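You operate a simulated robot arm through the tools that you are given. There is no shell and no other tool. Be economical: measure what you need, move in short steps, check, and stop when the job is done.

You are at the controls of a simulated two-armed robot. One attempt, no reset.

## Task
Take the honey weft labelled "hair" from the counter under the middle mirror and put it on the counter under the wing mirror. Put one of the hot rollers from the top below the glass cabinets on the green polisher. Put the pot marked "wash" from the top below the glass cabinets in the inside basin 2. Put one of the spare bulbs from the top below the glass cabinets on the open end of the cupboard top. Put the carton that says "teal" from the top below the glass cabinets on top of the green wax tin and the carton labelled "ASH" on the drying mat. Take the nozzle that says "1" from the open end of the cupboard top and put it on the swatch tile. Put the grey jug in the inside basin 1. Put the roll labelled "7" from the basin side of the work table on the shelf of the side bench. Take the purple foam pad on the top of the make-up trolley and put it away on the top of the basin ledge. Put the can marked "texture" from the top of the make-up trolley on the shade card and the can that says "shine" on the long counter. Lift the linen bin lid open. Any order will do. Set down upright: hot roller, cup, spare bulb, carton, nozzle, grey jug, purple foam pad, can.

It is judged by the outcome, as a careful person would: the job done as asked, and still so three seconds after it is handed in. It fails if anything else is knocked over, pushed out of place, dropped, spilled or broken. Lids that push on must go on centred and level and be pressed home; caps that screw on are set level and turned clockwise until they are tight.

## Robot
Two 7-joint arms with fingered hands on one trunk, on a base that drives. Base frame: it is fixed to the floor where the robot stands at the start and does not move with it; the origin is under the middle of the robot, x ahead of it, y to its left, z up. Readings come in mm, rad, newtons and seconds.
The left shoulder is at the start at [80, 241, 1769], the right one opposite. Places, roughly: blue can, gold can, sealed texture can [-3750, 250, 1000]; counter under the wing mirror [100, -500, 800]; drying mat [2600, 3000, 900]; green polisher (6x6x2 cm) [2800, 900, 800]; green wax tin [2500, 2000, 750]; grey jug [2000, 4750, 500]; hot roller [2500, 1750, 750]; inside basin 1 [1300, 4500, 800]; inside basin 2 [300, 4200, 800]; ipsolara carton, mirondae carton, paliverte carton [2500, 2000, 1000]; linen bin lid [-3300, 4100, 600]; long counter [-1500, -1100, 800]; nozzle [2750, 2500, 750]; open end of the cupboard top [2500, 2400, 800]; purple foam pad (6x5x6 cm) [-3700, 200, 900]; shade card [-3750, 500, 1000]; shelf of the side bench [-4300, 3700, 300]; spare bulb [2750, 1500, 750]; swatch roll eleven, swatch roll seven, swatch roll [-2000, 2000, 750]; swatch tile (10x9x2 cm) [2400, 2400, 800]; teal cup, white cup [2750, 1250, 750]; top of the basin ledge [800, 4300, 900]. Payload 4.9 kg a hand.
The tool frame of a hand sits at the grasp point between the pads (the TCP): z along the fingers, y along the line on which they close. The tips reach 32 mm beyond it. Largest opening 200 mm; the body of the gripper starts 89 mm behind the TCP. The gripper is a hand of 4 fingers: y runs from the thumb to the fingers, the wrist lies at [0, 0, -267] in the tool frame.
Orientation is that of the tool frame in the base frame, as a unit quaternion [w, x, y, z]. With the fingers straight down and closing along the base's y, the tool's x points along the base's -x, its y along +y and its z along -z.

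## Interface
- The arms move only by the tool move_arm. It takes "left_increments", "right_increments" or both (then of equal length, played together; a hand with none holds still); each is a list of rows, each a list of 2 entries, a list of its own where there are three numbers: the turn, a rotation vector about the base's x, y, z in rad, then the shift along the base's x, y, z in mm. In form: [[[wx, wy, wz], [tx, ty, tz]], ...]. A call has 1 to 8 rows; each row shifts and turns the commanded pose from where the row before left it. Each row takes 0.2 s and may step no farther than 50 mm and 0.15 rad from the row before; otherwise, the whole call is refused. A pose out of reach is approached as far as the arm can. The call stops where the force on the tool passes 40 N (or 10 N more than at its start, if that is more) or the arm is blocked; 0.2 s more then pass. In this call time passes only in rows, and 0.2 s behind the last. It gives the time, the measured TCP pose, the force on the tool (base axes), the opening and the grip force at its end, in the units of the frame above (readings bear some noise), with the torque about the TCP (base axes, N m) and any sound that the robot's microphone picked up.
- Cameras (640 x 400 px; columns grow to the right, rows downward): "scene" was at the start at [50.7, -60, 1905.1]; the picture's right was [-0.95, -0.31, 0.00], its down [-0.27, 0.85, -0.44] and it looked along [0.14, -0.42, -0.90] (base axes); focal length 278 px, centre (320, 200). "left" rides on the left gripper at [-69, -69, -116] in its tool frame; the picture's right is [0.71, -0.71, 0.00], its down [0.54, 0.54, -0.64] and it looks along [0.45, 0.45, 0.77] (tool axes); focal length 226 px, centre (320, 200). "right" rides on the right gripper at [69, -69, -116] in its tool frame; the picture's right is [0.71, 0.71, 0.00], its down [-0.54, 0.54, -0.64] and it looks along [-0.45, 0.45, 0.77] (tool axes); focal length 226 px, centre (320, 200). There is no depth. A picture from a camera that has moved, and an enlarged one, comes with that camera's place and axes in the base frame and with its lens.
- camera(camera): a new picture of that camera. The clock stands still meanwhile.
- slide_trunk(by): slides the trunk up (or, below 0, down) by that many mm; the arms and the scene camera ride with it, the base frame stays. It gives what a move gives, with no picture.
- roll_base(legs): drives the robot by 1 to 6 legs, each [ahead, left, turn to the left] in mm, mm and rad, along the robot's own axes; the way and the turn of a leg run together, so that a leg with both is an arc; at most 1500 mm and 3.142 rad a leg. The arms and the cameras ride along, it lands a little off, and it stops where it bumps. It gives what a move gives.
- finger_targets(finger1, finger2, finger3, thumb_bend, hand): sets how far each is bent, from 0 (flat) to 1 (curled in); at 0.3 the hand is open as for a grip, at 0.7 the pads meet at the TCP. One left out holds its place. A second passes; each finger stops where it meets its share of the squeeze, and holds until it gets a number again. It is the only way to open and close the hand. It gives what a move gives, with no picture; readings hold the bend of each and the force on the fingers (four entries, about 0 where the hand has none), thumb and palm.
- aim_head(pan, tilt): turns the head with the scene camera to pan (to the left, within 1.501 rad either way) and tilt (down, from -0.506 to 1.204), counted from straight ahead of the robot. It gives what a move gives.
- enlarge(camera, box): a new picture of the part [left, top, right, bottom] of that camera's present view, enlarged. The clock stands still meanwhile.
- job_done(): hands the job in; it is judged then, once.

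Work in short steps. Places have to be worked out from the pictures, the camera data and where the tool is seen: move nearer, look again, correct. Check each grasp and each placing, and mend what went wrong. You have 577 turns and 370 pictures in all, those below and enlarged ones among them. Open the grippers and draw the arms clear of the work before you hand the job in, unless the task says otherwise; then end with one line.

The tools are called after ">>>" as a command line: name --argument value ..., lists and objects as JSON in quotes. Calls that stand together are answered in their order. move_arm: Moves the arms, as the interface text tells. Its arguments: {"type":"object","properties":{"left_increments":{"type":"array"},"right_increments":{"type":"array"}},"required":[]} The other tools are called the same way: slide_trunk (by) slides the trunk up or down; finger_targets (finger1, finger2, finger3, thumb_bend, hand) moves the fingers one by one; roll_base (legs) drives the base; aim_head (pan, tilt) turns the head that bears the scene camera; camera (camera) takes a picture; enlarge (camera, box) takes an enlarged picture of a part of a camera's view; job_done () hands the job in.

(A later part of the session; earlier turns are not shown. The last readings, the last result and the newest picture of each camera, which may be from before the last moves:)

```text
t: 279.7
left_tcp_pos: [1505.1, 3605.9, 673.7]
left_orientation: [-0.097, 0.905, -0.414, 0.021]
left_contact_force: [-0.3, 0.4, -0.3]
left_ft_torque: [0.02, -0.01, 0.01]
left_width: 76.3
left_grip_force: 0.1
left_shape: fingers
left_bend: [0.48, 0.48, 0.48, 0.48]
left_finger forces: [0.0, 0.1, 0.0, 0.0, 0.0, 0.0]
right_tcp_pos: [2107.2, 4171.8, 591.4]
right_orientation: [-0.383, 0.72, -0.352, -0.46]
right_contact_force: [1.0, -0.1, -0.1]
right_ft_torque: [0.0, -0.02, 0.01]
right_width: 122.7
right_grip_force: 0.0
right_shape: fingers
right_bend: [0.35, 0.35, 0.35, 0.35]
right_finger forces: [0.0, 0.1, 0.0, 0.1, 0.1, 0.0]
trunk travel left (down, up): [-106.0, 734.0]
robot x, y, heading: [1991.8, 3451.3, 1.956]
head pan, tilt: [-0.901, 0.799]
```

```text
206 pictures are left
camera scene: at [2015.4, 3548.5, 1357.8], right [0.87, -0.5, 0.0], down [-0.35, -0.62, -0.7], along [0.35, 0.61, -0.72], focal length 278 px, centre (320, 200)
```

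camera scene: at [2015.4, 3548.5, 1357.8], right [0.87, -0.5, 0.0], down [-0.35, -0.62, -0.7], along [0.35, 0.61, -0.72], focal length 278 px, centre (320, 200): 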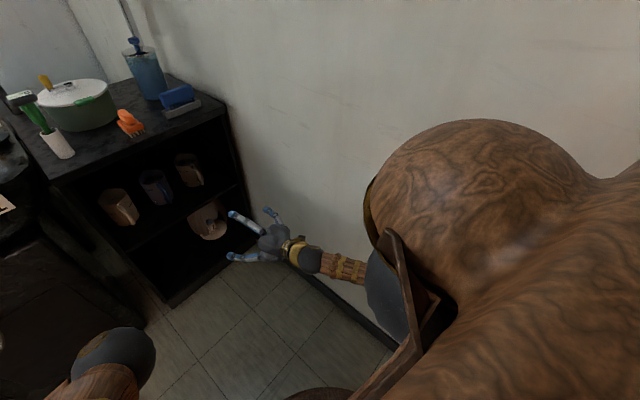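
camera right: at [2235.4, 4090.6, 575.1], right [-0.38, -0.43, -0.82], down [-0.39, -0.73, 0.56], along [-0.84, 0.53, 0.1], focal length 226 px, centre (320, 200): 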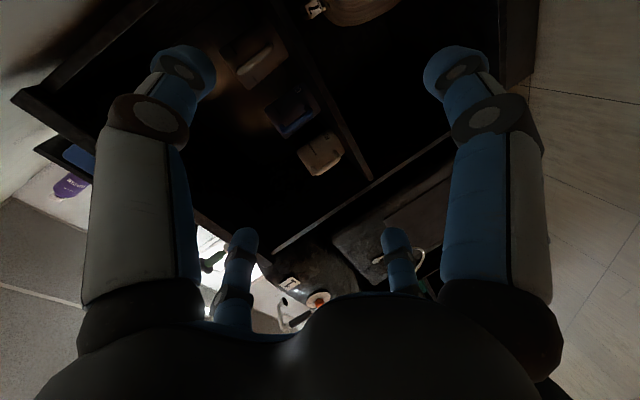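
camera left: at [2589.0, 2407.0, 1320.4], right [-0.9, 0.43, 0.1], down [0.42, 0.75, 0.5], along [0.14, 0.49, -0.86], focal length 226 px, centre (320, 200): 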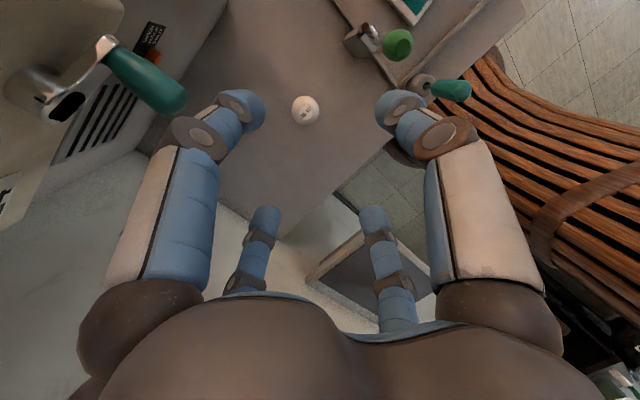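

My wide right shoulder is right at the wall. I shift the base left 80 mm and extend the hand right by the same amount, then drive ahead.

>>> roll_base --legs '[[0, 80, 0], [0, 0, -0.056]]'

>>> move_arm --right_increments '[[[0, 0, 0], [28, 11, 0]], [[0, 0, 0], [28, 11, 0]], [[0, 0, 0], [28, 11, 0]]]'

>>> roll_base --legs '[[230, 0, 0]]'

>>> aim_head --pan -0.35 --tilt 0.7

>>> camera --camera "scene"

>>> camera --camera "right"

```text
t: 281.1
left_tcp_pos: [1441.1, 3604.4, 675.2]
left_orientation: [-0.094, 0.893, -0.44, 0.023]
left_contact_force: [-0.8, -0.8, -0.5]
left_ft_torque: [-0.01, 0.0, 0.0]
left_width: 76.3
left_grip_force: 0.0
left_shape: fingers
left_bend: [0.48, 0.48, 0.48, 0.48]
left_finger forces: [0.0, 0.0, 0.1, 0.0, 0.1, 0.0]
right_tcp_pos: [2074.1, 4135.8, 588.6]
right_orientation: [-0.395, 0.709, -0.373, -0.45]
right_contact_force: [-0.3, 0.2, 0.2]
right_ft_torque: [-0.03, -0.01, -0.01]
right_width: 122.8
right_grip_force: 0.0
right_shape: fingers
right_bend: [0.35, 0.35, 0.35, 0.35]
right_finger forces: [0.0, 0.0, 0.0, 0.0, 0.0, 0.1]
trunk travel left (down, up): [-106.0, 734.0]
robot x, y, heading: [1913.4, 3425.0, 1.903]
head pan, tilt: [-0.901, 0.799]
```

```text
t: 281.9
left_tcp_pos: [1442.8, 3604.5, 673.7]
left_orientation: [-0.095, 0.892, -0.441, 0.023]
left_contact_force: [0.3, 0.7, -0.3]
left_ft_torque: [-0.03, 0.02, 0.03]
left_width: 76.2
left_grip_force: 0.2
left_shape: fingers
left_bend: [0.48, 0.48, 0.48, 0.48]
left_finger forces: [0.0, 0.0, 0.1, 0.1, 0.1, 0.1]
right_tcp_pos: [2158.8, 4168.9, 589.5]
right_orientation: [-0.396, 0.708, -0.374, -0.449]
right_contact_force: [0.2, 0.4, 0.6]
right_ft_torque: [0.02, 0.0, 0.03]
right_width: 122.8
right_grip_force: 0.0
right_shape: fingers
right_bend: [0.35, 0.35, 0.35, 0.35]
right_finger forces: [0.0, 0.1, 0.0, 0.0, 0.0, 0.0]
trunk travel left (down, up): [-106.0, 734.0]
robot x, y, heading: [1919.2, 3424.2, 1.898]
head pan, tilt: [-0.901, 0.799]
```

```text
t: 283.7
left_tcp_pos: [1367.3, 3822.1, 674.3]
left_orientation: [-0.094, 0.893, -0.439, 0.024]
left_contact_force: [-0.4, 0.2, -0.8]
left_ft_torque: [-0.02, -0.03, -0.01]
left_width: 76.5
left_grip_force: 0.1
left_shape: fingers
left_bend: [0.48, 0.48, 0.48, 0.48]
left_finger forces: [0.0, 0.1, 0.0, 0.0, 0.0, 0.0]
right_tcp_pos: [2082.7, 4387.2, 588.7]
right_orientation: [-0.395, 0.709, -0.373, -0.449]
right_contact_force: [-0.5, -0.5, -0.9]
right_ft_torque: [0.02, -0.03, 0.0]
right_width: 122.8
right_grip_force: 0.0
right_shape: fingers
right_bend: [0.35, 0.35, 0.35, 0.35]
right_finger forces: [0.0, 0.1, 0.0, 0.1, 0.0, 0.1]
trunk travel left (down, up): [-106.0, 734.0]
robot x, y, heading: [1838.2, 3643.9, 1.895]
head pan, tilt: [-0.901, 0.799]
```

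```text
t: 284.6
left_tcp_pos: [1367.2, 3822.5, 674.2]
left_orientation: [-0.095, 0.893, -0.439, 0.023]
left_contact_force: [-0.1, 0.2, 0.0]
left_ft_torque: [0.0, 0.03, 0.0]
left_width: 76.4
left_grip_force: 0.0
left_shape: fingers
left_bend: [0.48, 0.48, 0.48, 0.48]
left_finger forces: [0.0, 0.1, 0.0, 0.0, 0.1, 0.1]
right_tcp_pos: [2083.0, 4386.4, 589.4]
right_orientation: [-0.395, 0.709, -0.372, -0.45]
right_contact_force: [-0.6, 0.2, 0.1]
right_ft_torque: [0.01, 0.02, -0.04]
right_width: 122.7
right_grip_force: 0.1
right_shape: fingers
right_bend: [0.35, 0.35, 0.35, 0.35]
right_finger forces: [0.0, 0.0, 0.1, 0.1, 0.0, 0.0]
trunk travel left (down, up): [-106.0, 734.0]
robot x, y, heading: [1841.6, 3642.1, 1.906]
head pan, tilt: [-0.351, 0.7]
```

```text
205 pictures are left
camera scene: at [1834.9, 3753.9, 1365.9], right [1.0, -0.02, 0.0], down [-0.02, -0.64, -0.76], along [0.02, 0.76, -0.64], focal length 278 px, centre (320, 200)
```

scene: 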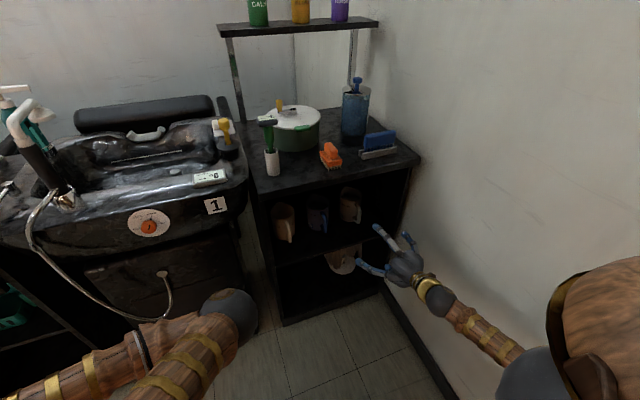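

```text
204 pictures are left
camera right: at [2206.5, 4298.4, 574.1], right [-0.4, -0.41, -0.82], down [-0.43, -0.7, 0.57], along [-0.81, 0.58, 0.1], focal length 226 px, centre (320, 200)
```

right: 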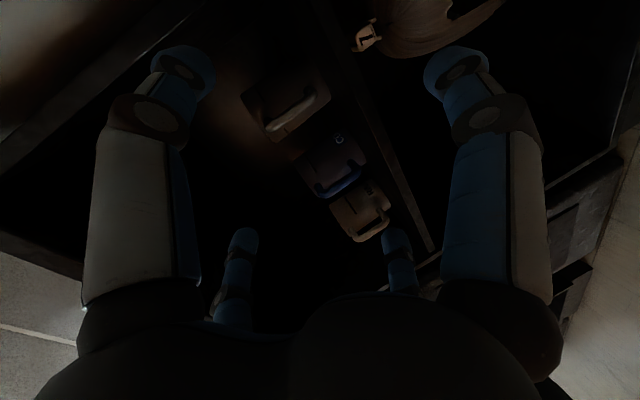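

TCP is at n≈3494, in line with the jug. I zoom to refine the jug's place.

>>> enlarge --camera "scene" --box '[250, 150, 430, 300]'

>>> enlarge --camera "right" --box '[200, 20, 480, 300]'

```text
2.67 times, centred on (340, 225) of scene
camera zoom: at [1834.9, 3753.9, 1365.9], right [1.0, -0.02, 0.0], down [-0.02, -0.64, -0.76], along [0.02, 0.76, -0.64], focal length 742 px, centre (267, 133)
```

zoom: 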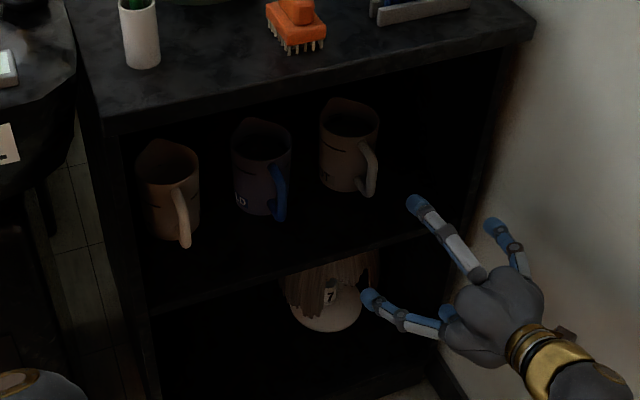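

```text
1.43 times, centred on (340, 160) of right
camera zoom: at [2206.5, 4298.4, 574.1], right [-0.4, -0.41, -0.82], down [-0.43, -0.7, 0.57], along [-0.81, 0.58, 0.1], focal length 323 px, centre (291, 257)
```

zoom: 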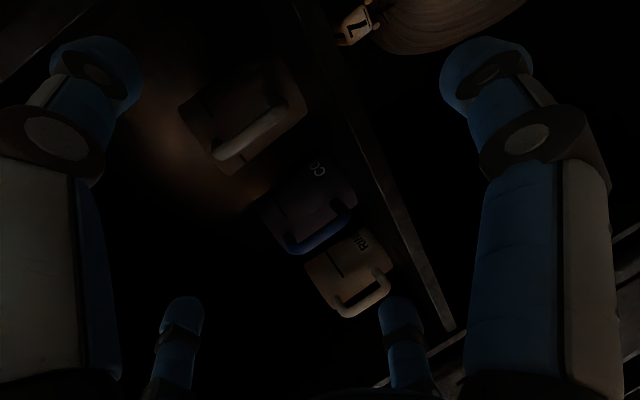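

Jug centre ≈ n 3505, l 3672. I raise the hand 12 mm and drive in, first 150 mm.

>>> move_arm --right_increments '[[[0, 0, 0], [3, 1, 12]]]'

>>> roll_base --legs '[[170, 0, 0]]'

>>> camera --camera "scene"

>>> camera --camera "right"

```text
t: 285.1
left_tcp_pos: [1368.8, 3821.9, 674.0]
left_orientation: [-0.095, 0.893, -0.438, 0.023]
left_contact_force: [-0.1, 0.7, 0.4]
left_ft_torque: [0.0, 0.0, 0.0]
left_width: 76.3
left_grip_force: 0.0
left_shape: fingers
left_bend: [0.48, 0.48, 0.48, 0.48]
left_finger forces: [0.1, 0.0, 0.0, 0.0, 0.0, 0.0]
right_tcp_pos: [2086.0, 4388.7, 601.0]
right_orientation: [-0.395, 0.709, -0.372, -0.45]
right_contact_force: [0.4, 0.8, -0.9]
right_ft_torque: [-0.01, 0.01, 0.01]
right_width: 123.1
right_grip_force: 0.1
right_shape: fingers
right_bend: [0.35, 0.35, 0.35, 0.35]
right_finger forces: [0.1, 0.0, 0.0, 0.0, 0.0, 0.1]
trunk travel left (down, up): [-106.0, 734.0]
robot x, y, heading: [1839.0, 3643.5, 1.902]
head pan, tilt: [-0.351, 0.7]
```

```text
t: 286.5
left_tcp_pos: [1320.0, 3960.7, 674.3]
left_orientation: [-0.095, 0.893, -0.439, 0.023]
left_contact_force: [-0.6, -0.4, -0.8]
left_ft_torque: [0.02, 0.01, -0.01]
left_width: 76.3
left_grip_force: 0.1
left_shape: fingers
left_bend: [0.48, 0.48, 0.48, 0.48]
left_finger forces: [0.0, 0.0, 0.0, 0.1, 0.1, 0.1]
right_tcp_pos: [2039.9, 4525.8, 601.3]
right_orientation: [-0.395, 0.71, -0.373, -0.448]
right_contact_force: [-0.6, -5.2, 2.5]
right_ft_torque: [-0.6, -0.08, -0.16]
right_width: 135.9
right_grip_force: 2.5
right_shape: fingers
right_bend: [0.28, 0.35, 0.35, 0.35]
right_finger forces: [5.3, 0.0, 0.1, 0.1, 0.0, 0.0]
trunk travel left (down, up): [-106.0, 734.0]
robot x, y, heading: [1792.1, 3778.1, 1.9]
head pan, tilt: [-0.351, 0.7]
stopped in leg 1: the force on the tool passed its limit (the readings are from after the stop); the commanded pose is now the measured one
```

```text
201 pictures are left
camera scene: at [1786.4, 3892.6, 1365.9], right [1.0, -0.02, 0.0], down [-0.01, -0.64, -0.77], along [0.02, 0.77, -0.64], focal length 278 px, centre (320, 200)
```

scene: 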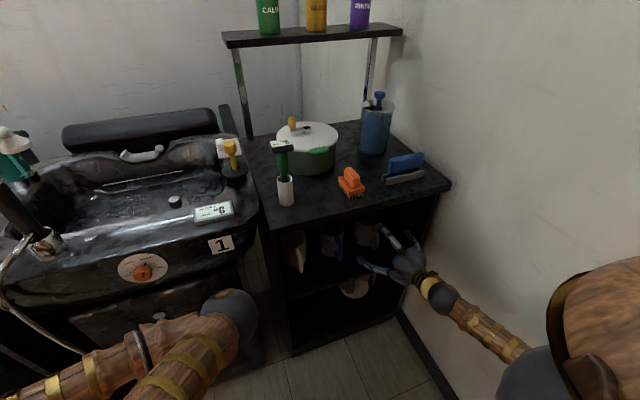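

```text
200 pictures are left
camera right: at [2162.8, 4437.9, 586.4], right [-0.4, -0.41, -0.82], down [-0.43, -0.7, 0.57], along [-0.81, 0.58, 0.1], focal length 226 px, centre (320, 200)
```

right: 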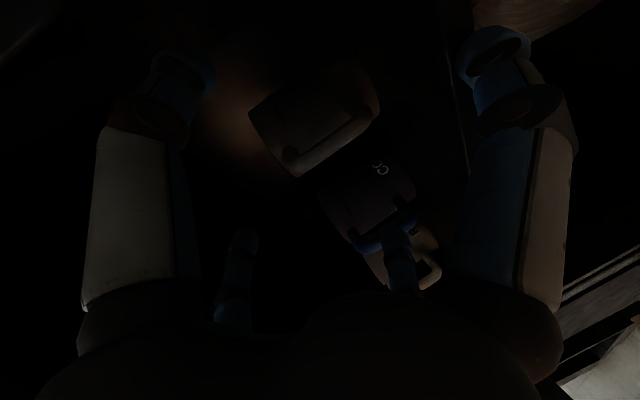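

Finger1 touched the shelf edge: the roll is only ~15° instead of 45°. I back out, roll 30° further, and retry.

>>> roll_base --legs '[[-90, 0, 0]]'

>>> move_arm --right_increments '[[[0.0445, -0.1165, 0.037], [0, 0, 0]], [[0.0445, -0.1165, 0.037], [0, 0, 0]], [[0.0445, -0.1165, 0.037], [0, 0, 0]], [[0.0445, -0.1165, 0.037], [0, 0, 0]]]'

>>> finger_targets --hand "right" --finger1 0.38 --finger2 0.38 --finger3 0.38 --thumb_bend 0.38

>>> camera --camera "scene"

>>> camera --camera "right"

```text
t: 287.6
left_tcp_pos: [1348.9, 3874.5, 674.6]
left_orientation: [-0.095, 0.893, -0.44, 0.024]
left_contact_force: [-0.4, 0.1, -0.2]
left_ft_torque: [0.02, 0.04, -0.01]
left_width: 76.4
left_grip_force: 0.0
left_shape: fingers
left_bend: [0.48, 0.48, 0.48, 0.48]
left_finger forces: [0.1, 0.1, 0.0, 0.1, 0.0, 0.0]
right_tcp_pos: [2070.7, 4440.4, 602.6]
right_orientation: [-0.395, 0.709, -0.373, -0.45]
right_contact_force: [-0.4, -0.8, -0.2]
right_ft_torque: [0.02, -0.02, 0.02]
right_width: 131.8
right_grip_force: 0.0
right_shape: fingers
right_bend: [0.3, 0.35, 0.35, 0.35]
right_finger forces: [0.1, 0.1, 0.0, 0.0, 0.0, 0.0]
trunk travel left (down, up): [-106.0, 734.0]
robot x, y, heading: [1821.3, 3698.5, 1.894]
head pan, tilt: [-0.351, 0.7]
```

```text
t: 288.6
left_tcp_pos: [1349.6, 3874.8, 674.4]
left_orientation: [-0.096, 0.893, -0.44, 0.023]
left_contact_force: [-0.2, 0.7, 0.4]
left_ft_torque: [0.0, -0.06, 0.0]
left_width: 76.5
left_grip_force: 0.1
left_shape: fingers
left_bend: [0.48, 0.48, 0.48, 0.48]
left_finger forces: [0.1, 0.1, 0.0, 0.0, 0.1, 0.1]
right_tcp_pos: [2069.7, 4440.0, 600.8]
right_orientation: [-0.498, 0.781, -0.179, -0.332]
right_contact_force: [-0.3, -0.7, 0.4]
right_ft_torque: [0.01, -0.04, -0.01]
right_width: 131.9
right_grip_force: 0.0
right_shape: fingers
right_bend: [0.3, 0.35, 0.35, 0.35]
right_finger forces: [0.0, 0.0, 0.1, 0.0, 0.0, 0.0]
trunk travel left (down, up): [-106.0, 734.0]
robot x, y, heading: [1826.3, 3692.9, 1.9]
head pan, tilt: [-0.351, 0.7]
```

```text
t: 289.6
left_tcp_pos: [1349.3, 3875.2, 674.3]
left_orientation: [-0.095, 0.893, -0.44, 0.024]
left_contact_force: [-0.4, -0.1, 0.3]
left_ft_torque: [0.02, 0.02, -0.02]
left_width: 76.4
left_grip_force: 0.1
left_shape: fingers
left_bend: [0.48, 0.48, 0.48, 0.48]
left_finger forces: [0.0, 0.0, 0.0, 0.0, 0.1, 0.1]
right_tcp_pos: [2070.1, 4440.8, 601.6]
right_orientation: [-0.497, 0.781, -0.178, -0.333]
right_contact_force: [0.0, -0.1, 0.4]
right_ft_torque: [-0.02, 0.0, 0.01]
right_width: 113.2
right_grip_force: 0.0
right_shape: fingers
right_bend: [0.38, 0.38, 0.38, 0.38]
right_finger forces: [0.1, 0.0, 0.0, 0.0, 0.1, 0.0]
trunk travel left (down, up): [-106.0, 734.0]
robot x, y, heading: [1827.0, 3691.0, 1.9]
head pan, tilt: [-0.351, 0.7]
```

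```text
199 pictures are left
camera scene: at [1815.5, 3806.8, 1365.9], right [1.0, -0.02, 0.0], down [-0.02, -0.64, -0.77], along [0.02, 0.77, -0.64], focal length 278 px, centre (320, 200)
```

scene: 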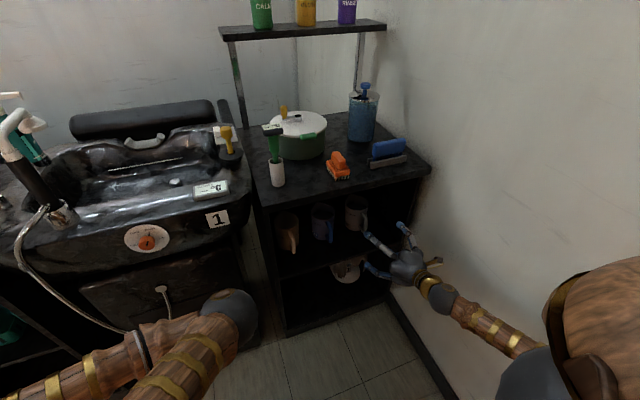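

```text
198 pictures are left
camera right: at [2200.8, 4369.8, 632.7], right [0.07, -0.28, -0.96], down [-0.5, -0.84, 0.2], along [-0.86, 0.46, -0.2], focal length 226 px, centre (320, 200)
```

right: 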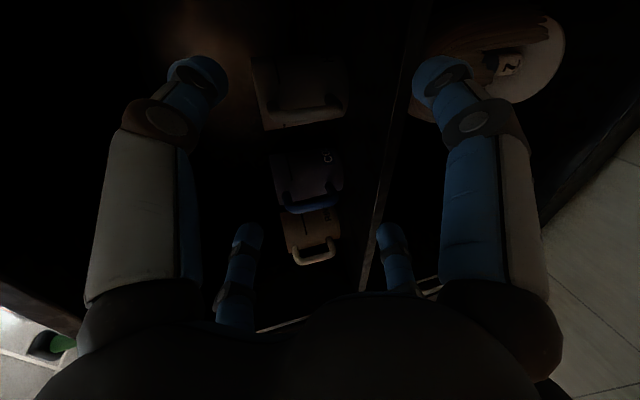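

Now properly diagonal. Drive in 150 mm.

>>> roll_base --legs '[[150, 0, 0]]'

>>> camera --camera "right"

>>> enlarge --camera "scene" --box '[270, 180, 450, 330]'

```text
t: 290.2
left_tcp_pos: [1348.7, 3875.2, 673.1]
left_orientation: [-0.094, 0.893, -0.439, 0.024]
left_contact_force: [0.0, 0.4, 0.9]
left_ft_torque: [0.0, -0.02, 0.01]
left_width: 76.1
left_grip_force: 0.0
left_shape: fingers
left_bend: [0.48, 0.48, 0.48, 0.48]
left_finger forces: [0.0, 0.0, 0.1, 0.1, 0.0, 0.1]
right_tcp_pos: [2070.1, 4440.9, 600.2]
right_orientation: [-0.497, 0.781, -0.179, -0.332]
right_contact_force: [0.5, 0.2, -0.3]
right_ft_torque: [-0.02, 0.0, 0.01]
right_width: 113.0
right_grip_force: 0.1
right_shape: fingers
right_bend: [0.38, 0.38, 0.38, 0.38]
right_finger forces: [0.1, 0.1, 0.1, 0.0, 0.0, 0.1]
trunk travel left (down, up): [-106.0, 734.0]
robot x, y, heading: [1823.1, 3694.4, 1.899]
head pan, tilt: [-0.351, 0.7]
stopped in leg 1: the robot was blocked; the commanded pose is now the measured one
```

```text
197 pictures are left
camera right: at [2201.2, 4370.1, 632.2], right [0.07, -0.28, -0.96], down [-0.5, -0.84, 0.2], along [-0.86, 0.46, -0.2], focal length 226 px, centre (320, 200)
```

right: 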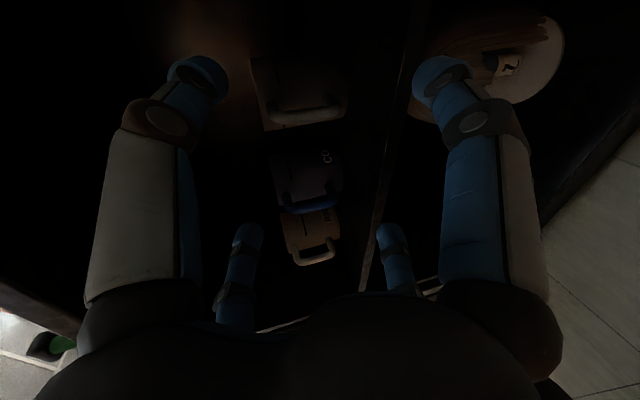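

```text
2.67 times, centred on (360, 255) of scene
camera zoom: at [1815.4, 3807.9, 1366.1], right [1.0, -0.02, 0.0], down [-0.02, -0.64, -0.76], along [0.02, 0.76, -0.64], focal length 742 px, centre (213, 53)
```

zoom: 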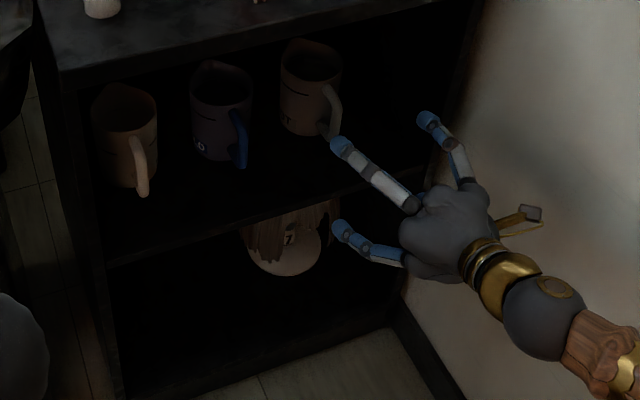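

The bracket side of the hand is against the wall/unit in this roll. I roll 90° the other way (camera below), still diagonal.

>>> move_arm --right_increments '[[[-0.049, 0.128, -0.0405], [0, -5, 0]], [[-0.049, 0.128, -0.0405], [0, 0, 0]], [[-0.049, 0.128, -0.0405], [0, 0, 0]], [[-0.049, 0.128, -0.0405], [0, 0, 0]], [[-0.049, 0.128, -0.0405], [0, 0, 0]], [[-0.049, 0.128, -0.0405], [0, 0, 0]], [[-0.049, 0.128, -0.0405], [0, 0, 0]], [[-0.049, 0.128, -0.0405], [0, 0, 0]]]'

>>> move_arm --right_increments '[[[-0.049, 0.128, -0.0405], [0, 0, 0]], [[-0.049, 0.128, -0.0405], [0, 0, 0]], [[-0.049, 0.128, -0.0405], [0, 0, 0]]]'

>>> roll_base --legs '[[100, 0, 0]]'

>>> camera --camera "right"

>>> camera --camera "scene"

```text
t: 292.0
left_tcp_pos: [1348.7, 3875.4, 674.3]
left_orientation: [-0.094, 0.893, -0.439, 0.023]
left_contact_force: [0.5, -0.4, 0.7]
left_ft_torque: [0.01, 0.01, -0.01]
left_width: 76.5
left_grip_force: 0.0
left_shape: fingers
left_bend: [0.48, 0.48, 0.48, 0.48]
left_finger forces: [0.1, 0.0, 0.0, 0.0, 0.0, 0.0]
right_tcp_pos: [2069.2, 4436.5, 601.8]
right_orientation: [0.235, -0.561, 0.573, 0.55]
right_contact_force: [0.0, -0.2, 0.2]
right_ft_torque: [0.02, 0.02, 0.02]
right_width: 112.9
right_grip_force: 0.1
right_shape: fingers
right_bend: [0.38, 0.38, 0.38, 0.38]
right_finger forces: [0.1, 0.0, 0.1, 0.0, 0.0, 0.0]
trunk travel left (down, up): [-106.0, 734.0]
robot x, y, heading: [1823.2, 3695.1, 1.899]
head pan, tilt: [-0.351, 0.7]
```

```text
t: 292.8
left_tcp_pos: [1349.6, 3876.5, 673.5]
left_orientation: [-0.094, 0.893, -0.44, 0.024]
left_contact_force: [-0.1, -0.3, 0.9]
left_ft_torque: [0.02, 0.01, 0.01]
left_width: 76.4
left_grip_force: 0.0
left_shape: fingers
left_bend: [0.48, 0.48, 0.48, 0.48]
left_finger forces: [0.0, 0.1, 0.1, 0.0, 0.0, 0.0]
right_tcp_pos: [2068.6, 4436.2, 600.6]
right_orientation: [0.114, -0.426, 0.679, 0.587]
right_contact_force: [-0.6, -0.4, -0.4]
right_ft_torque: [-0.01, -0.04, -0.03]
right_width: 113.1
right_grip_force: 0.0
right_shape: fingers
right_bend: [0.38, 0.38, 0.38, 0.38]
right_finger forces: [0.1, 0.0, 0.0, 0.0, 0.0, 0.1]
trunk travel left (down, up): [-106.0, 734.0]
robot x, y, heading: [1819.0, 3693.3, 1.902]
head pan, tilt: [-0.351, 0.7]
```

```text
t: 294.0
left_tcp_pos: [1317.2, 3969.0, 673.7]
left_orientation: [-0.094, 0.893, -0.44, 0.024]
left_contact_force: [0.8, 0.1, -0.1]
left_ft_torque: [-0.06, 0.0, 0.02]
left_width: 76.3
left_grip_force: 0.1
left_shape: fingers
left_bend: [0.48, 0.48, 0.48, 0.48]
left_finger forces: [0.1, 0.0, 0.1, 0.0, 0.1, 0.0]
right_tcp_pos: [2037.4, 4531.7, 599.6]
right_orientation: [0.115, -0.427, 0.679, 0.586]
right_contact_force: [-0.2, 0.3, 0.0]
right_ft_torque: [0.01, -0.01, 0.0]
right_width: 112.7
right_grip_force: 0.1
right_shape: fingers
right_bend: [0.38, 0.38, 0.38, 0.38]
right_finger forces: [0.0, 0.1, 0.0, 0.0, 0.0, 0.0]
trunk travel left (down, up): [-106.0, 734.0]
robot x, y, heading: [1790.1, 3786.3, 1.897]
head pan, tilt: [-0.351, 0.7]
```

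```text
195 pictures are left
camera right: at [2085.2, 4399.2, 540.5], right [-0.94, -0.35, 0.03], down [0.17, -0.36, 0.92], along [-0.31, 0.86, 0.4], focal length 226 px, centre (320, 200)
```

right: 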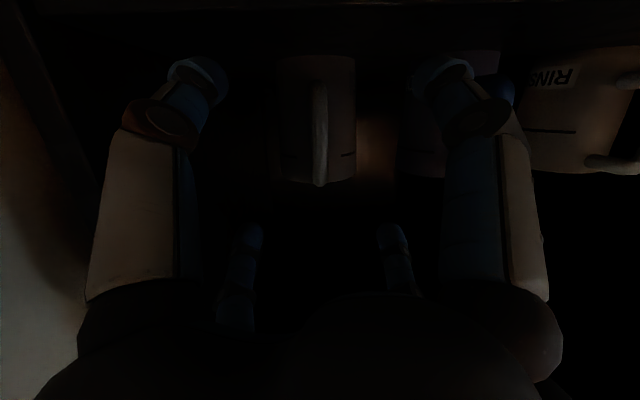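

```text
194 pictures are left
camera scene: at [1784.0, 3903.1, 1365.8], right [1.0, -0.02, 0.0], down [-0.01, -0.65, -0.76], along [0.02, 0.76, -0.65], focal length 278 px, centre (320, 200)
```

scene: 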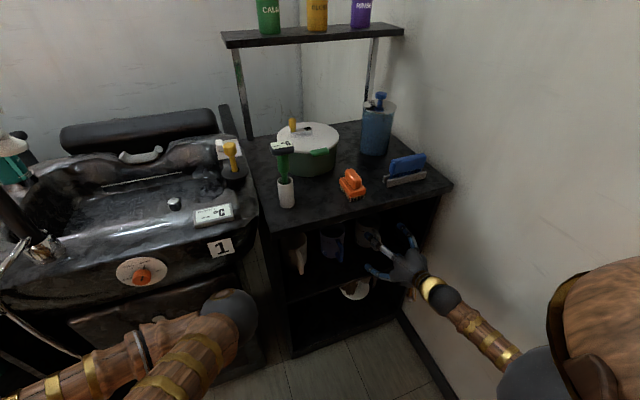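

The jug is centred between the fingers, handle facing me. I drive in 115 mm more.

>>> roll_base --legs '[[115, 0, 0]]'

>>> camera --camera "right"

```text
t: 295.2
left_tcp_pos: [1286.9, 4054.5, 673.9]
left_orientation: [-0.092, 0.892, -0.441, 0.024]
left_contact_force: [-0.3, 0.3, -0.9]
left_ft_torque: [0.01, 0.01, 0.03]
left_width: 76.3
left_grip_force: 0.1
left_shape: fingers
left_bend: [0.48, 0.48, 0.48, 0.48]
left_finger forces: [0.0, 0.0, 0.1, 0.0, 0.0, 0.0]
right_tcp_pos: [2000.4, 4622.6, 603.9]
right_orientation: [0.114, -0.428, 0.676, 0.589]
right_contact_force: [1.0, -0.3, -0.4]
right_ft_torque: [0.0, -0.02, 0.01]
right_width: 113.0
right_grip_force: 0.0
right_shape: fingers
right_bend: [0.38, 0.38, 0.38, 0.38]
right_finger forces: [0.0, 0.0, 0.1, 0.0, 0.0, 0.0]
trunk travel left (down, up): [-106.0, 734.0]
robot x, y, heading: [1758.6, 3879.5, 1.904]
head pan, tilt: [-0.351, 0.7]
stopped in leg 1: the robot was blocked; the commanded pose is now the measured one
```

```text
193 pictures are left
camera right: at [2049.3, 4491.4, 543.8], right [-0.93, -0.36, 0.03], down [0.17, -0.37, 0.91], along [-0.32, 0.86, 0.4], focal length 226 px, centre (320, 200)
```

right: 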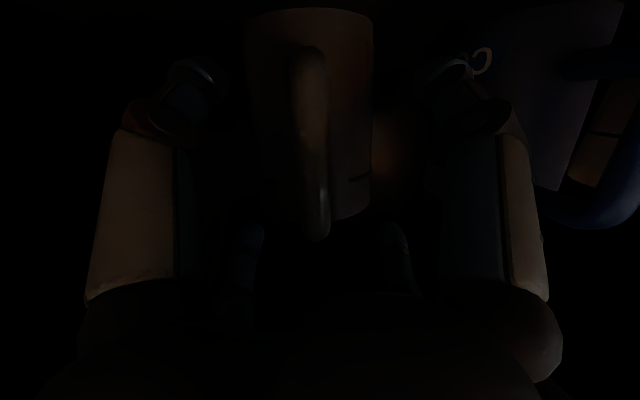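

Base is blocked with ~37 mm to go. I extend with the arm in small steps.

>>> move_arm --right_increments '[[[0, 0, 0], [-4, 11, 0]], [[0, 0, 0], [-4, 11, 0]], [[0, 0, 0], [-4, 10, 0]]]'

>>> camera --camera "right"

```text
t: 296.0
left_tcp_pos: [1285.8, 4056.3, 673.6]
left_orientation: [-0.092, 0.893, -0.441, 0.023]
left_contact_force: [-0.2, 0.3, 0.3]
left_ft_torque: [0.03, 0.0, 0.02]
left_width: 76.4
left_grip_force: 0.1
left_shape: fingers
left_bend: [0.48, 0.48, 0.48, 0.48]
left_finger forces: [0.0, 0.1, 0.0, 0.0, 0.0, 0.0]
right_tcp_pos: [1989.2, 4653.9, 604.9]
right_orientation: [0.114, -0.427, 0.676, 0.589]
right_contact_force: [0.5, 0.3, 0.4]
right_ft_torque: [-0.05, -0.02, 0.01]
right_width: 112.8
right_grip_force: 0.1
right_shape: fingers
right_bend: [0.38, 0.38, 0.38, 0.38]
right_finger forces: [0.0, 0.1, 0.0, 0.0, 0.0, 0.0]
trunk travel left (down, up): [-106.0, 734.0]
robot x, y, heading: [1763.3, 3880.9, 1.904]
head pan, tilt: [-0.351, 0.7]
```

```text
192 pictures are left
camera right: at [2038.2, 4523.2, 543.6], right [-0.93, -0.36, 0.03], down [0.17, -0.37, 0.91], along [-0.32, 0.86, 0.4], focal length 226 px, centre (320, 200)
```

right: 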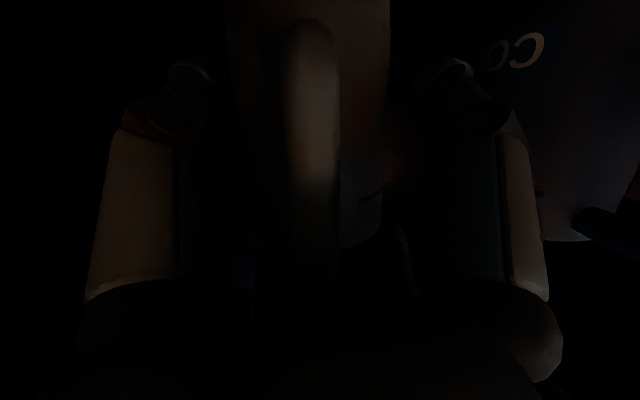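

In place. I close all four fingers.

>>> finger_targets --hand "right" --finger1 0.62 --finger2 0.62 --finger3 0.62 --thumb_bend 0.62

>>> camera --camera "right"

```text
t: 297.0
left_tcp_pos: [1286.2, 4056.2, 674.6]
left_orientation: [-0.092, 0.893, -0.44, 0.024]
left_contact_force: [0.5, 0.0, 0.0]
left_ft_torque: [0.02, 0.01, -0.02]
left_width: 76.2
left_grip_force: 0.0
left_shape: fingers
left_bend: [0.48, 0.48, 0.48, 0.48]
left_finger forces: [0.1, 0.0, 0.0, 0.0, 0.0, 0.0]
right_tcp_pos: [1989.8, 4654.0, 604.4]
right_orientation: [0.113, -0.428, 0.676, 0.59]
right_contact_force: [-0.5, -0.5, -2.1]
right_ft_torque: [-0.05, 0.1, 0.03]
right_width: 90.2
right_grip_force: 15.1
right_shape: fingers
right_bend: [0.41, 0.62, 0.62, 0.58]
right_finger forces: [15.4, 0.0, 0.0, 0.0, 13.9, 0.0]
trunk travel left (down, up): [-106.0, 734.0]
robot x, y, heading: [1758.7, 3883.3, 1.909]
head pan, tilt: [-0.351, 0.7]
```

```text
191 pictures are left
camera right: at [2038.0, 4523.2, 543.4], right [-0.93, -0.36, 0.03], down [0.17, -0.37, 0.91], along [-0.32, 0.86, 0.4], focal length 226 px, centre (320, 200)
```

right: 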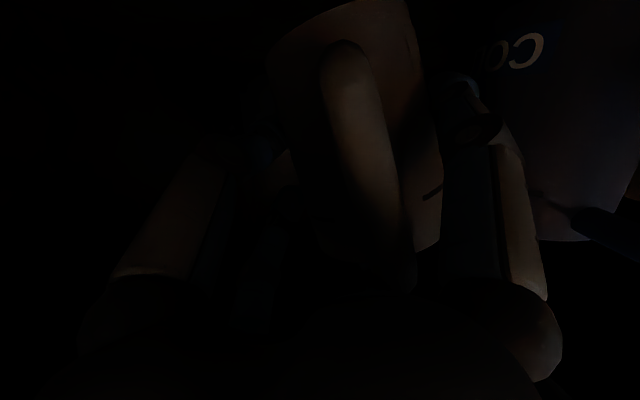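

Only the two lower fingers made contact and the jug leaned a little. I reopen at once.

>>> finger_targets --hand "right" --finger1 0.39 --finger2 0.4 --finger3 0.4 --thumb_bend 0.4

>>> camera --camera "right"

>>> enlarge --camera "scene" --box '[270, 180, 450, 330]'

```text
t: 298.0
left_tcp_pos: [1287.6, 4055.7, 674.6]
left_orientation: [-0.091, 0.892, -0.441, 0.024]
left_contact_force: [-1.5, 0.0, -0.2]
left_ft_torque: [0.03, -0.01, -0.03]
left_width: 76.2
left_grip_force: 0.2
left_shape: fingers
left_bend: [0.48, 0.48, 0.48, 0.48]
left_finger forces: [0.0, 0.0, 0.0, 0.0, 0.1, 0.0]
right_tcp_pos: [1989.8, 4653.9, 603.4]
right_orientation: [0.113, -0.427, 0.676, 0.59]
right_contact_force: [-1.1, 0.4, 0.3]
right_ft_torque: [0.02, 0.01, 0.01]
right_width: 107.3
right_grip_force: 0.0
right_shape: fingers
right_bend: [0.39, 0.4, 0.4, 0.4]
right_finger forces: [0.0, 0.1, 0.0, 0.0, 0.0, 0.0]
trunk travel left (down, up): [-106.0, 734.0]
robot x, y, heading: [1759.9, 3878.9, 1.9]
head pan, tilt: [-0.351, 0.7]
```

```text
190 pictures are left
camera right: at [2038.2, 4523.2, 543.5], right [-0.93, -0.36, 0.03], down [0.17, -0.37, 0.91], along [-0.32, 0.86, 0.4], focal length 226 px, centre (320, 200)
```

right: 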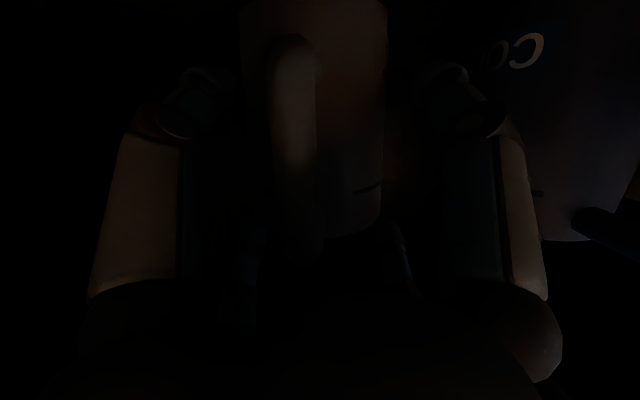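

```text
2.67 times, centred on (360, 255) of scene
camera zoom: at [1753.2, 3989.1, 1366.3], right [1.0, -0.02, 0.0], down [-0.01, -0.64, -0.77], along [0.01, 0.77, -0.64], focal length 742 px, centre (213, 53)
```

zoom: 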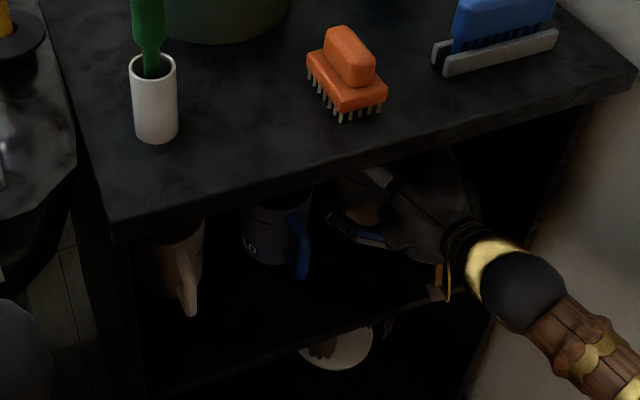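

Jug is upright again; its rim is only at ~617. I pitch slightly more and lower 26 mm, then grip again.

>>> move_arm --right_increments '[[[-0.112, -0.042, 0], [0, 0, -10]], [[0, 0, 0], [0, 2, -16]]]'

>>> finger_targets --hand "right" --finger1 0.5 --finger2 0.5 --finger3 0.5 --thumb_bend 0.5

>>> camera --camera "right"

```text
t: 298.6
left_tcp_pos: [1285.8, 4055.9, 674.0]
left_orientation: [-0.093, 0.892, -0.442, 0.024]
left_contact_force: [-0.9, 0.1, -0.4]
left_ft_torque: [0.03, -0.05, -0.01]
left_width: 76.3
left_grip_force: 0.0
left_shape: fingers
left_bend: [0.48, 0.48, 0.48, 0.48]
left_finger forces: [0.1, 0.0, 0.0, 0.0, 0.0, 0.1]
right_tcp_pos: [1987.9, 4658.7, 578.0]
right_orientation: [0.104, -0.445, 0.706, 0.541]
right_contact_force: [1.9, -2.0, 6.2]
right_ft_torque: [0.06, -0.33, -0.07]
right_width: 105.5
right_grip_force: 3.2
right_shape: fingers
right_bend: [0.39, 0.4, 0.4, 0.41]
right_finger forces: [0.3, 0.0, 0.0, 0.0, 5.7, 0.1]
trunk travel left (down, up): [-106.0, 734.0]
robot x, y, heading: [1762.0, 3882.5, 1.903]
head pan, tilt: [-0.351, 0.7]
```

```text
t: 299.6
left_tcp_pos: [1286.8, 4056.0, 674.1]
left_orientation: [-0.091, 0.893, -0.441, 0.024]
left_contact_force: [0.5, 0.0, -0.4]
left_ft_torque: [-0.02, 0.01, 0.01]
left_width: 76.3
left_grip_force: 0.0
left_shape: fingers
left_bend: [0.48, 0.48, 0.48, 0.48]
left_finger forces: [0.0, 0.0, 0.0, 0.0, 0.0, 0.2]
right_tcp_pos: [1989.1, 4657.0, 577.1]
right_orientation: [0.103, -0.446, 0.706, 0.541]
right_contact_force: [1.9, -0.9, -1.1]
right_ft_torque: [-0.24, -0.18, -0.01]
right_width: 83.7
right_grip_force: 10.9
right_shape: fingers
right_bend: [0.47, 0.45, 0.46, 0.47]
right_finger forces: [3.6, 6.6, 5.6, 0.0, 6.1, 0.0]
trunk travel left (down, up): [-106.0, 734.0]
robot x, y, heading: [1756.8, 3883.3, 1.9]
head pan, tilt: [-0.351, 0.7]
```

```text
188 pictures are left
camera right: at [2039.9, 4520.2, 534.0], right [-0.93, -0.35, 0.03], down [0.13, -0.26, 0.96], along [-0.33, 0.9, 0.29], focal length 226 px, centre (320, 200)
```

right: 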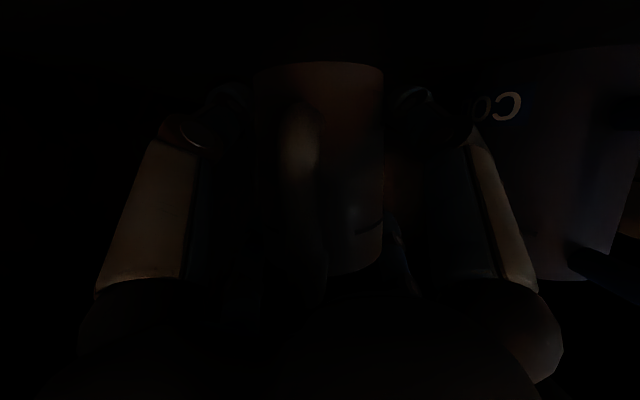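

All four fingers now contact and the jug is upright. I tighten and lift slightly.

>>> finger_targets --hand "right" --finger1 0.57 --finger2 0.57 --finger3 0.57 --thumb_bend 0.57

>>> move_arm --right_increments '[[[0, 0, 0], [0, 0, 10]], [[0, 0, 0], [0, 0, 15]]]'

>>> camera --camera "right"

```text
t: 300.6
left_tcp_pos: [1287.4, 4055.4, 674.3]
left_orientation: [-0.092, 0.892, -0.441, 0.024]
left_contact_force: [0.0, 0.1, -0.8]
left_ft_torque: [-0.01, 0.01, -0.01]
left_width: 76.2
left_grip_force: 0.0
left_shape: fingers
left_bend: [0.48, 0.48, 0.48, 0.48]
left_finger forces: [0.0, 0.1, 0.0, 0.0, 0.0, 0.0]
right_tcp_pos: [1990.4, 4657.1, 577.7]
right_orientation: [0.104, -0.445, 0.706, 0.541]
right_contact_force: [0.3, 0.3, 0.0]
right_ft_torque: [-0.18, -0.08, 0.02]
right_width: 82.5
right_grip_force: 16.2
right_shape: fingers
right_bend: [0.47, 0.43, 0.48, 0.5]
right_finger forces: [6.9, 8.6, 6.6, 0.1, 11.1, 0.0]
trunk travel left (down, up): [-106.0, 734.0]
robot x, y, heading: [1756.3, 3880.6, 1.901]
head pan, tilt: [-0.351, 0.7]
```

```text
t: 301.2
left_tcp_pos: [1287.4, 4056.3, 675.1]
left_orientation: [-0.092, 0.893, -0.441, 0.024]
left_contact_force: [-0.2, -0.5, 0.4]
left_ft_torque: [-0.01, -0.04, 0.02]
left_width: 76.4
left_grip_force: 0.0
left_shape: fingers
left_bend: [0.48, 0.48, 0.48, 0.48]
left_finger forces: [0.1, 0.0, 0.0, 0.0, 0.0, 0.0]
right_tcp_pos: [1989.7, 4656.8, 601.6]
right_orientation: [0.104, -0.446, 0.705, 0.541]
right_contact_force: [0.0, -0.3, -5.6]
right_ft_torque: [-0.14, -0.06, 0.01]
right_width: 82.0
right_grip_force: 16.6
right_shape: fingers
right_bend: [0.47, 0.44, 0.48, 0.51]
right_finger forces: [7.4, 7.8, 6.5, 0.0, 10.5, 0.0]
trunk travel left (down, up): [-106.0, 734.0]
robot x, y, heading: [1756.0, 3880.2, 1.906]
head pan, tilt: [-0.351, 0.7]
```

```text
187 pictures are left
camera right: at [2040.0, 4520.3, 558.4], right [-0.93, -0.35, 0.03], down [0.13, -0.26, 0.96], along [-0.33, 0.9, 0.29], focal length 226 px, centre (320, 200)
```

right: 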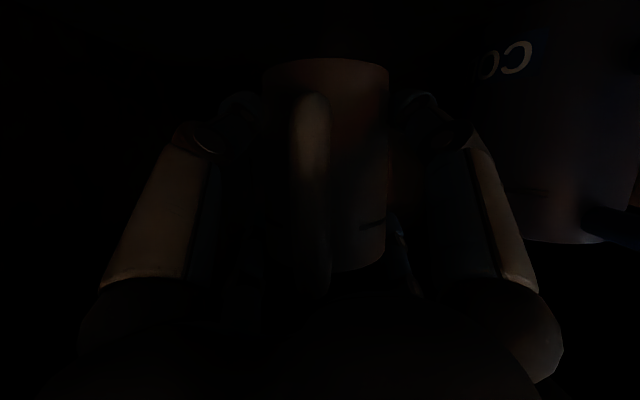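

Jug lifted (5.6 N). I back straight out of the cubby.

>>> roll_base --legs '[[-330, 0, 0]]'

>>> camera --camera "scene"

```text
t: 303.4
left_tcp_pos: [1393.3, 3747.5, 672.6]
left_orientation: [-0.091, 0.892, -0.441, 0.025]
left_contact_force: [1.1, -0.4, 0.1]
left_ft_torque: [0.03, 0.04, 0.03]
left_width: 76.5
left_grip_force: 0.1
left_shape: fingers
left_bend: [0.48, 0.48, 0.48, 0.48]
left_finger forces: [0.0, 0.0, 0.1, 0.1, 0.0, 0.0]
right_tcp_pos: [2096.9, 4349.1, 598.2]
right_orientation: [0.104, -0.445, 0.706, 0.54]
right_contact_force: [1.2, 0.0, -5.2]
right_ft_torque: [-0.14, -0.04, 0.01]
right_width: 82.2
right_grip_force: 16.0
right_shape: fingers
right_bend: [0.47, 0.44, 0.48, 0.51]
right_finger forces: [7.4, 7.9, 6.6, 0.1, 10.4, 0.0]
trunk travel left (down, up): [-106.0, 734.0]
robot x, y, heading: [1866.9, 3570.7, 1.902]
head pan, tilt: [-0.351, 0.7]
```

```text
186 pictures are left
camera scene: at [1859.2, 3683.9, 1365.9], right [1.0, -0.02, 0.0], down [-0.01, -0.64, -0.76], along [0.02, 0.76, -0.64], focal length 278 px, centre (320, 200)
```

scene: 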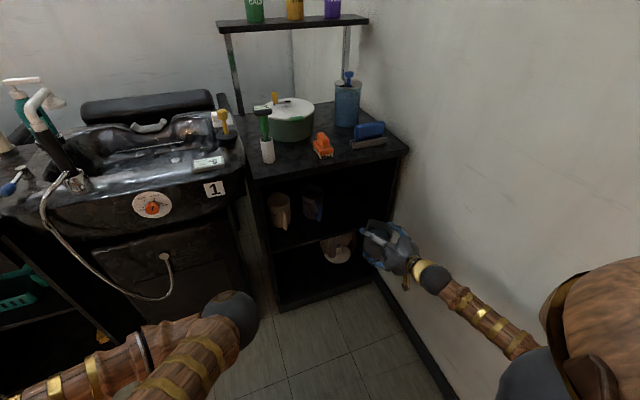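

Out cleanly. I move left away from the wall, turn to face the mat shelf (free left part) to set the jug down temporarily for a top regrasp.

>>> roll_base --legs '[[0, 430, 0], [0, 0, -1.54]]'

>>> slide_trunk --by 400

>>> aim_head --pan -0.4 --tilt 0.7

>>> camera --camera "scene"

>>> camera --camera "right"

```text
t: 309.7
left_tcp_pos: [1624.4, 3914.9, 672.3]
left_orientation: [0.047, -0.338, 0.936, -0.082]
left_contact_force: [-0.6, 0.2, -0.3]
left_ft_torque: [0.04, -0.01, 0.0]
left_width: 76.4
left_grip_force: 0.0
left_shape: fingers
left_bend: [0.48, 0.48, 0.48, 0.48]
left_finger forces: [0.0, 0.1, 0.1, 0.1, 0.0, 0.0]
right_tcp_pos: [2254.2, 3236.4, 598.3]
right_orientation: [0.448, 0.168, 0.819, 0.318]
right_contact_force: [0.4, -0.6, -6.1]
right_ft_torque: [-0.09, 0.13, 0.03]
right_width: 82.0
right_grip_force: 15.5
right_shape: fingers
right_bend: [0.47, 0.44, 0.49, 0.51]
right_finger forces: [6.5, 7.7, 6.4, 0.0, 9.9, 0.1]
trunk travel left (down, up): [-106.0, 734.0]
robot x, y, heading: [1464.4, 3435.8, 0.376]
head pan, tilt: [-0.351, 0.7]
```

```text
t: 313.5
left_tcp_pos: [1624.7, 3913.6, 1073.2]
left_orientation: [0.047, -0.339, 0.936, -0.08]
left_contact_force: [0.3, -0.2, -1.2]
left_ft_torque: [0.01, -0.01, -0.01]
left_width: 76.0
left_grip_force: 0.0
left_shape: fingers
left_bend: [0.48, 0.48, 0.48, 0.48]
left_finger forces: [0.1, 0.1, 0.0, 0.0, 0.0, 0.0]
right_tcp_pos: [2253.1, 3236.3, 998.3]
right_orientation: [0.447, 0.167, 0.819, 0.319]
right_contact_force: [0.0, 1.3, -5.7]
right_ft_torque: [-0.09, 0.12, -0.05]
right_width: 81.6
right_grip_force: 15.2
right_shape: fingers
right_bend: [0.47, 0.44, 0.49, 0.51]
right_finger forces: [6.6, 7.7, 6.2, 0.0, 9.9, 0.1]
trunk travel left (down, up): [-506.0, 334.0]
robot x, y, heading: [1463.4, 3433.1, 0.369]
head pan, tilt: [-0.351, 0.7]
```

```text
t: 314.1
left_tcp_pos: [1625.5, 3915.0, 1073.4]
left_orientation: [0.048, -0.339, 0.936, -0.081]
left_contact_force: [0.4, -0.5, 0.4]
left_ft_torque: [0.05, 0.03, 0.02]
left_width: 76.4
left_grip_force: 0.1
left_shape: fingers
left_bend: [0.48, 0.48, 0.48, 0.48]
left_finger forces: [0.0, 0.0, 0.0, 0.1, 0.0, 0.1]
right_tcp_pos: [2254.1, 3235.4, 998.4]
right_orientation: [0.448, 0.167, 0.819, 0.318]
right_contact_force: [-0.2, 0.2, -6.3]
right_ft_torque: [-0.07, 0.11, -0.02]
right_width: 81.8
right_grip_force: 14.9
right_shape: fingers
right_bend: [0.47, 0.44, 0.49, 0.51]
right_finger forces: [6.6, 7.6, 6.3, 0.1, 9.9, 0.1]
trunk travel left (down, up): [-506.0, 334.0]
robot x, y, heading: [1463.1, 3436.4, 0.375]
head pan, tilt: [-0.4, 0.7]
```

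```text
185 pictures are left
camera scene: at [1582.0, 3442.5, 1765.8], right [-0.03, -1.0, 0.0], down [-0.64, 0.02, -0.76], along [0.76, -0.02, -0.64], focal length 278 px, centre (320, 200)
```

scene: 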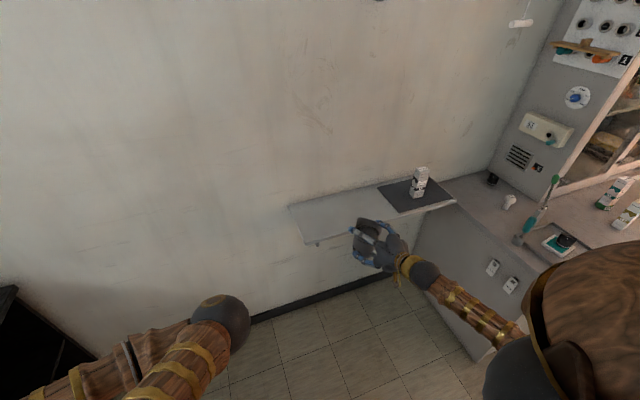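

```text
184 pictures are left
camera right: at [2120.1, 3179.5, 955.4], right [-0.39, 0.92, 0.03], down [-0.25, -0.14, 0.96], along [0.89, 0.37, 0.29], focal length 226 px, centre (320, 200)
```

right: 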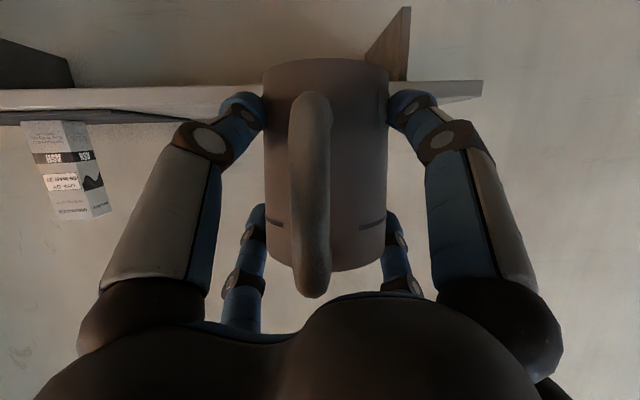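

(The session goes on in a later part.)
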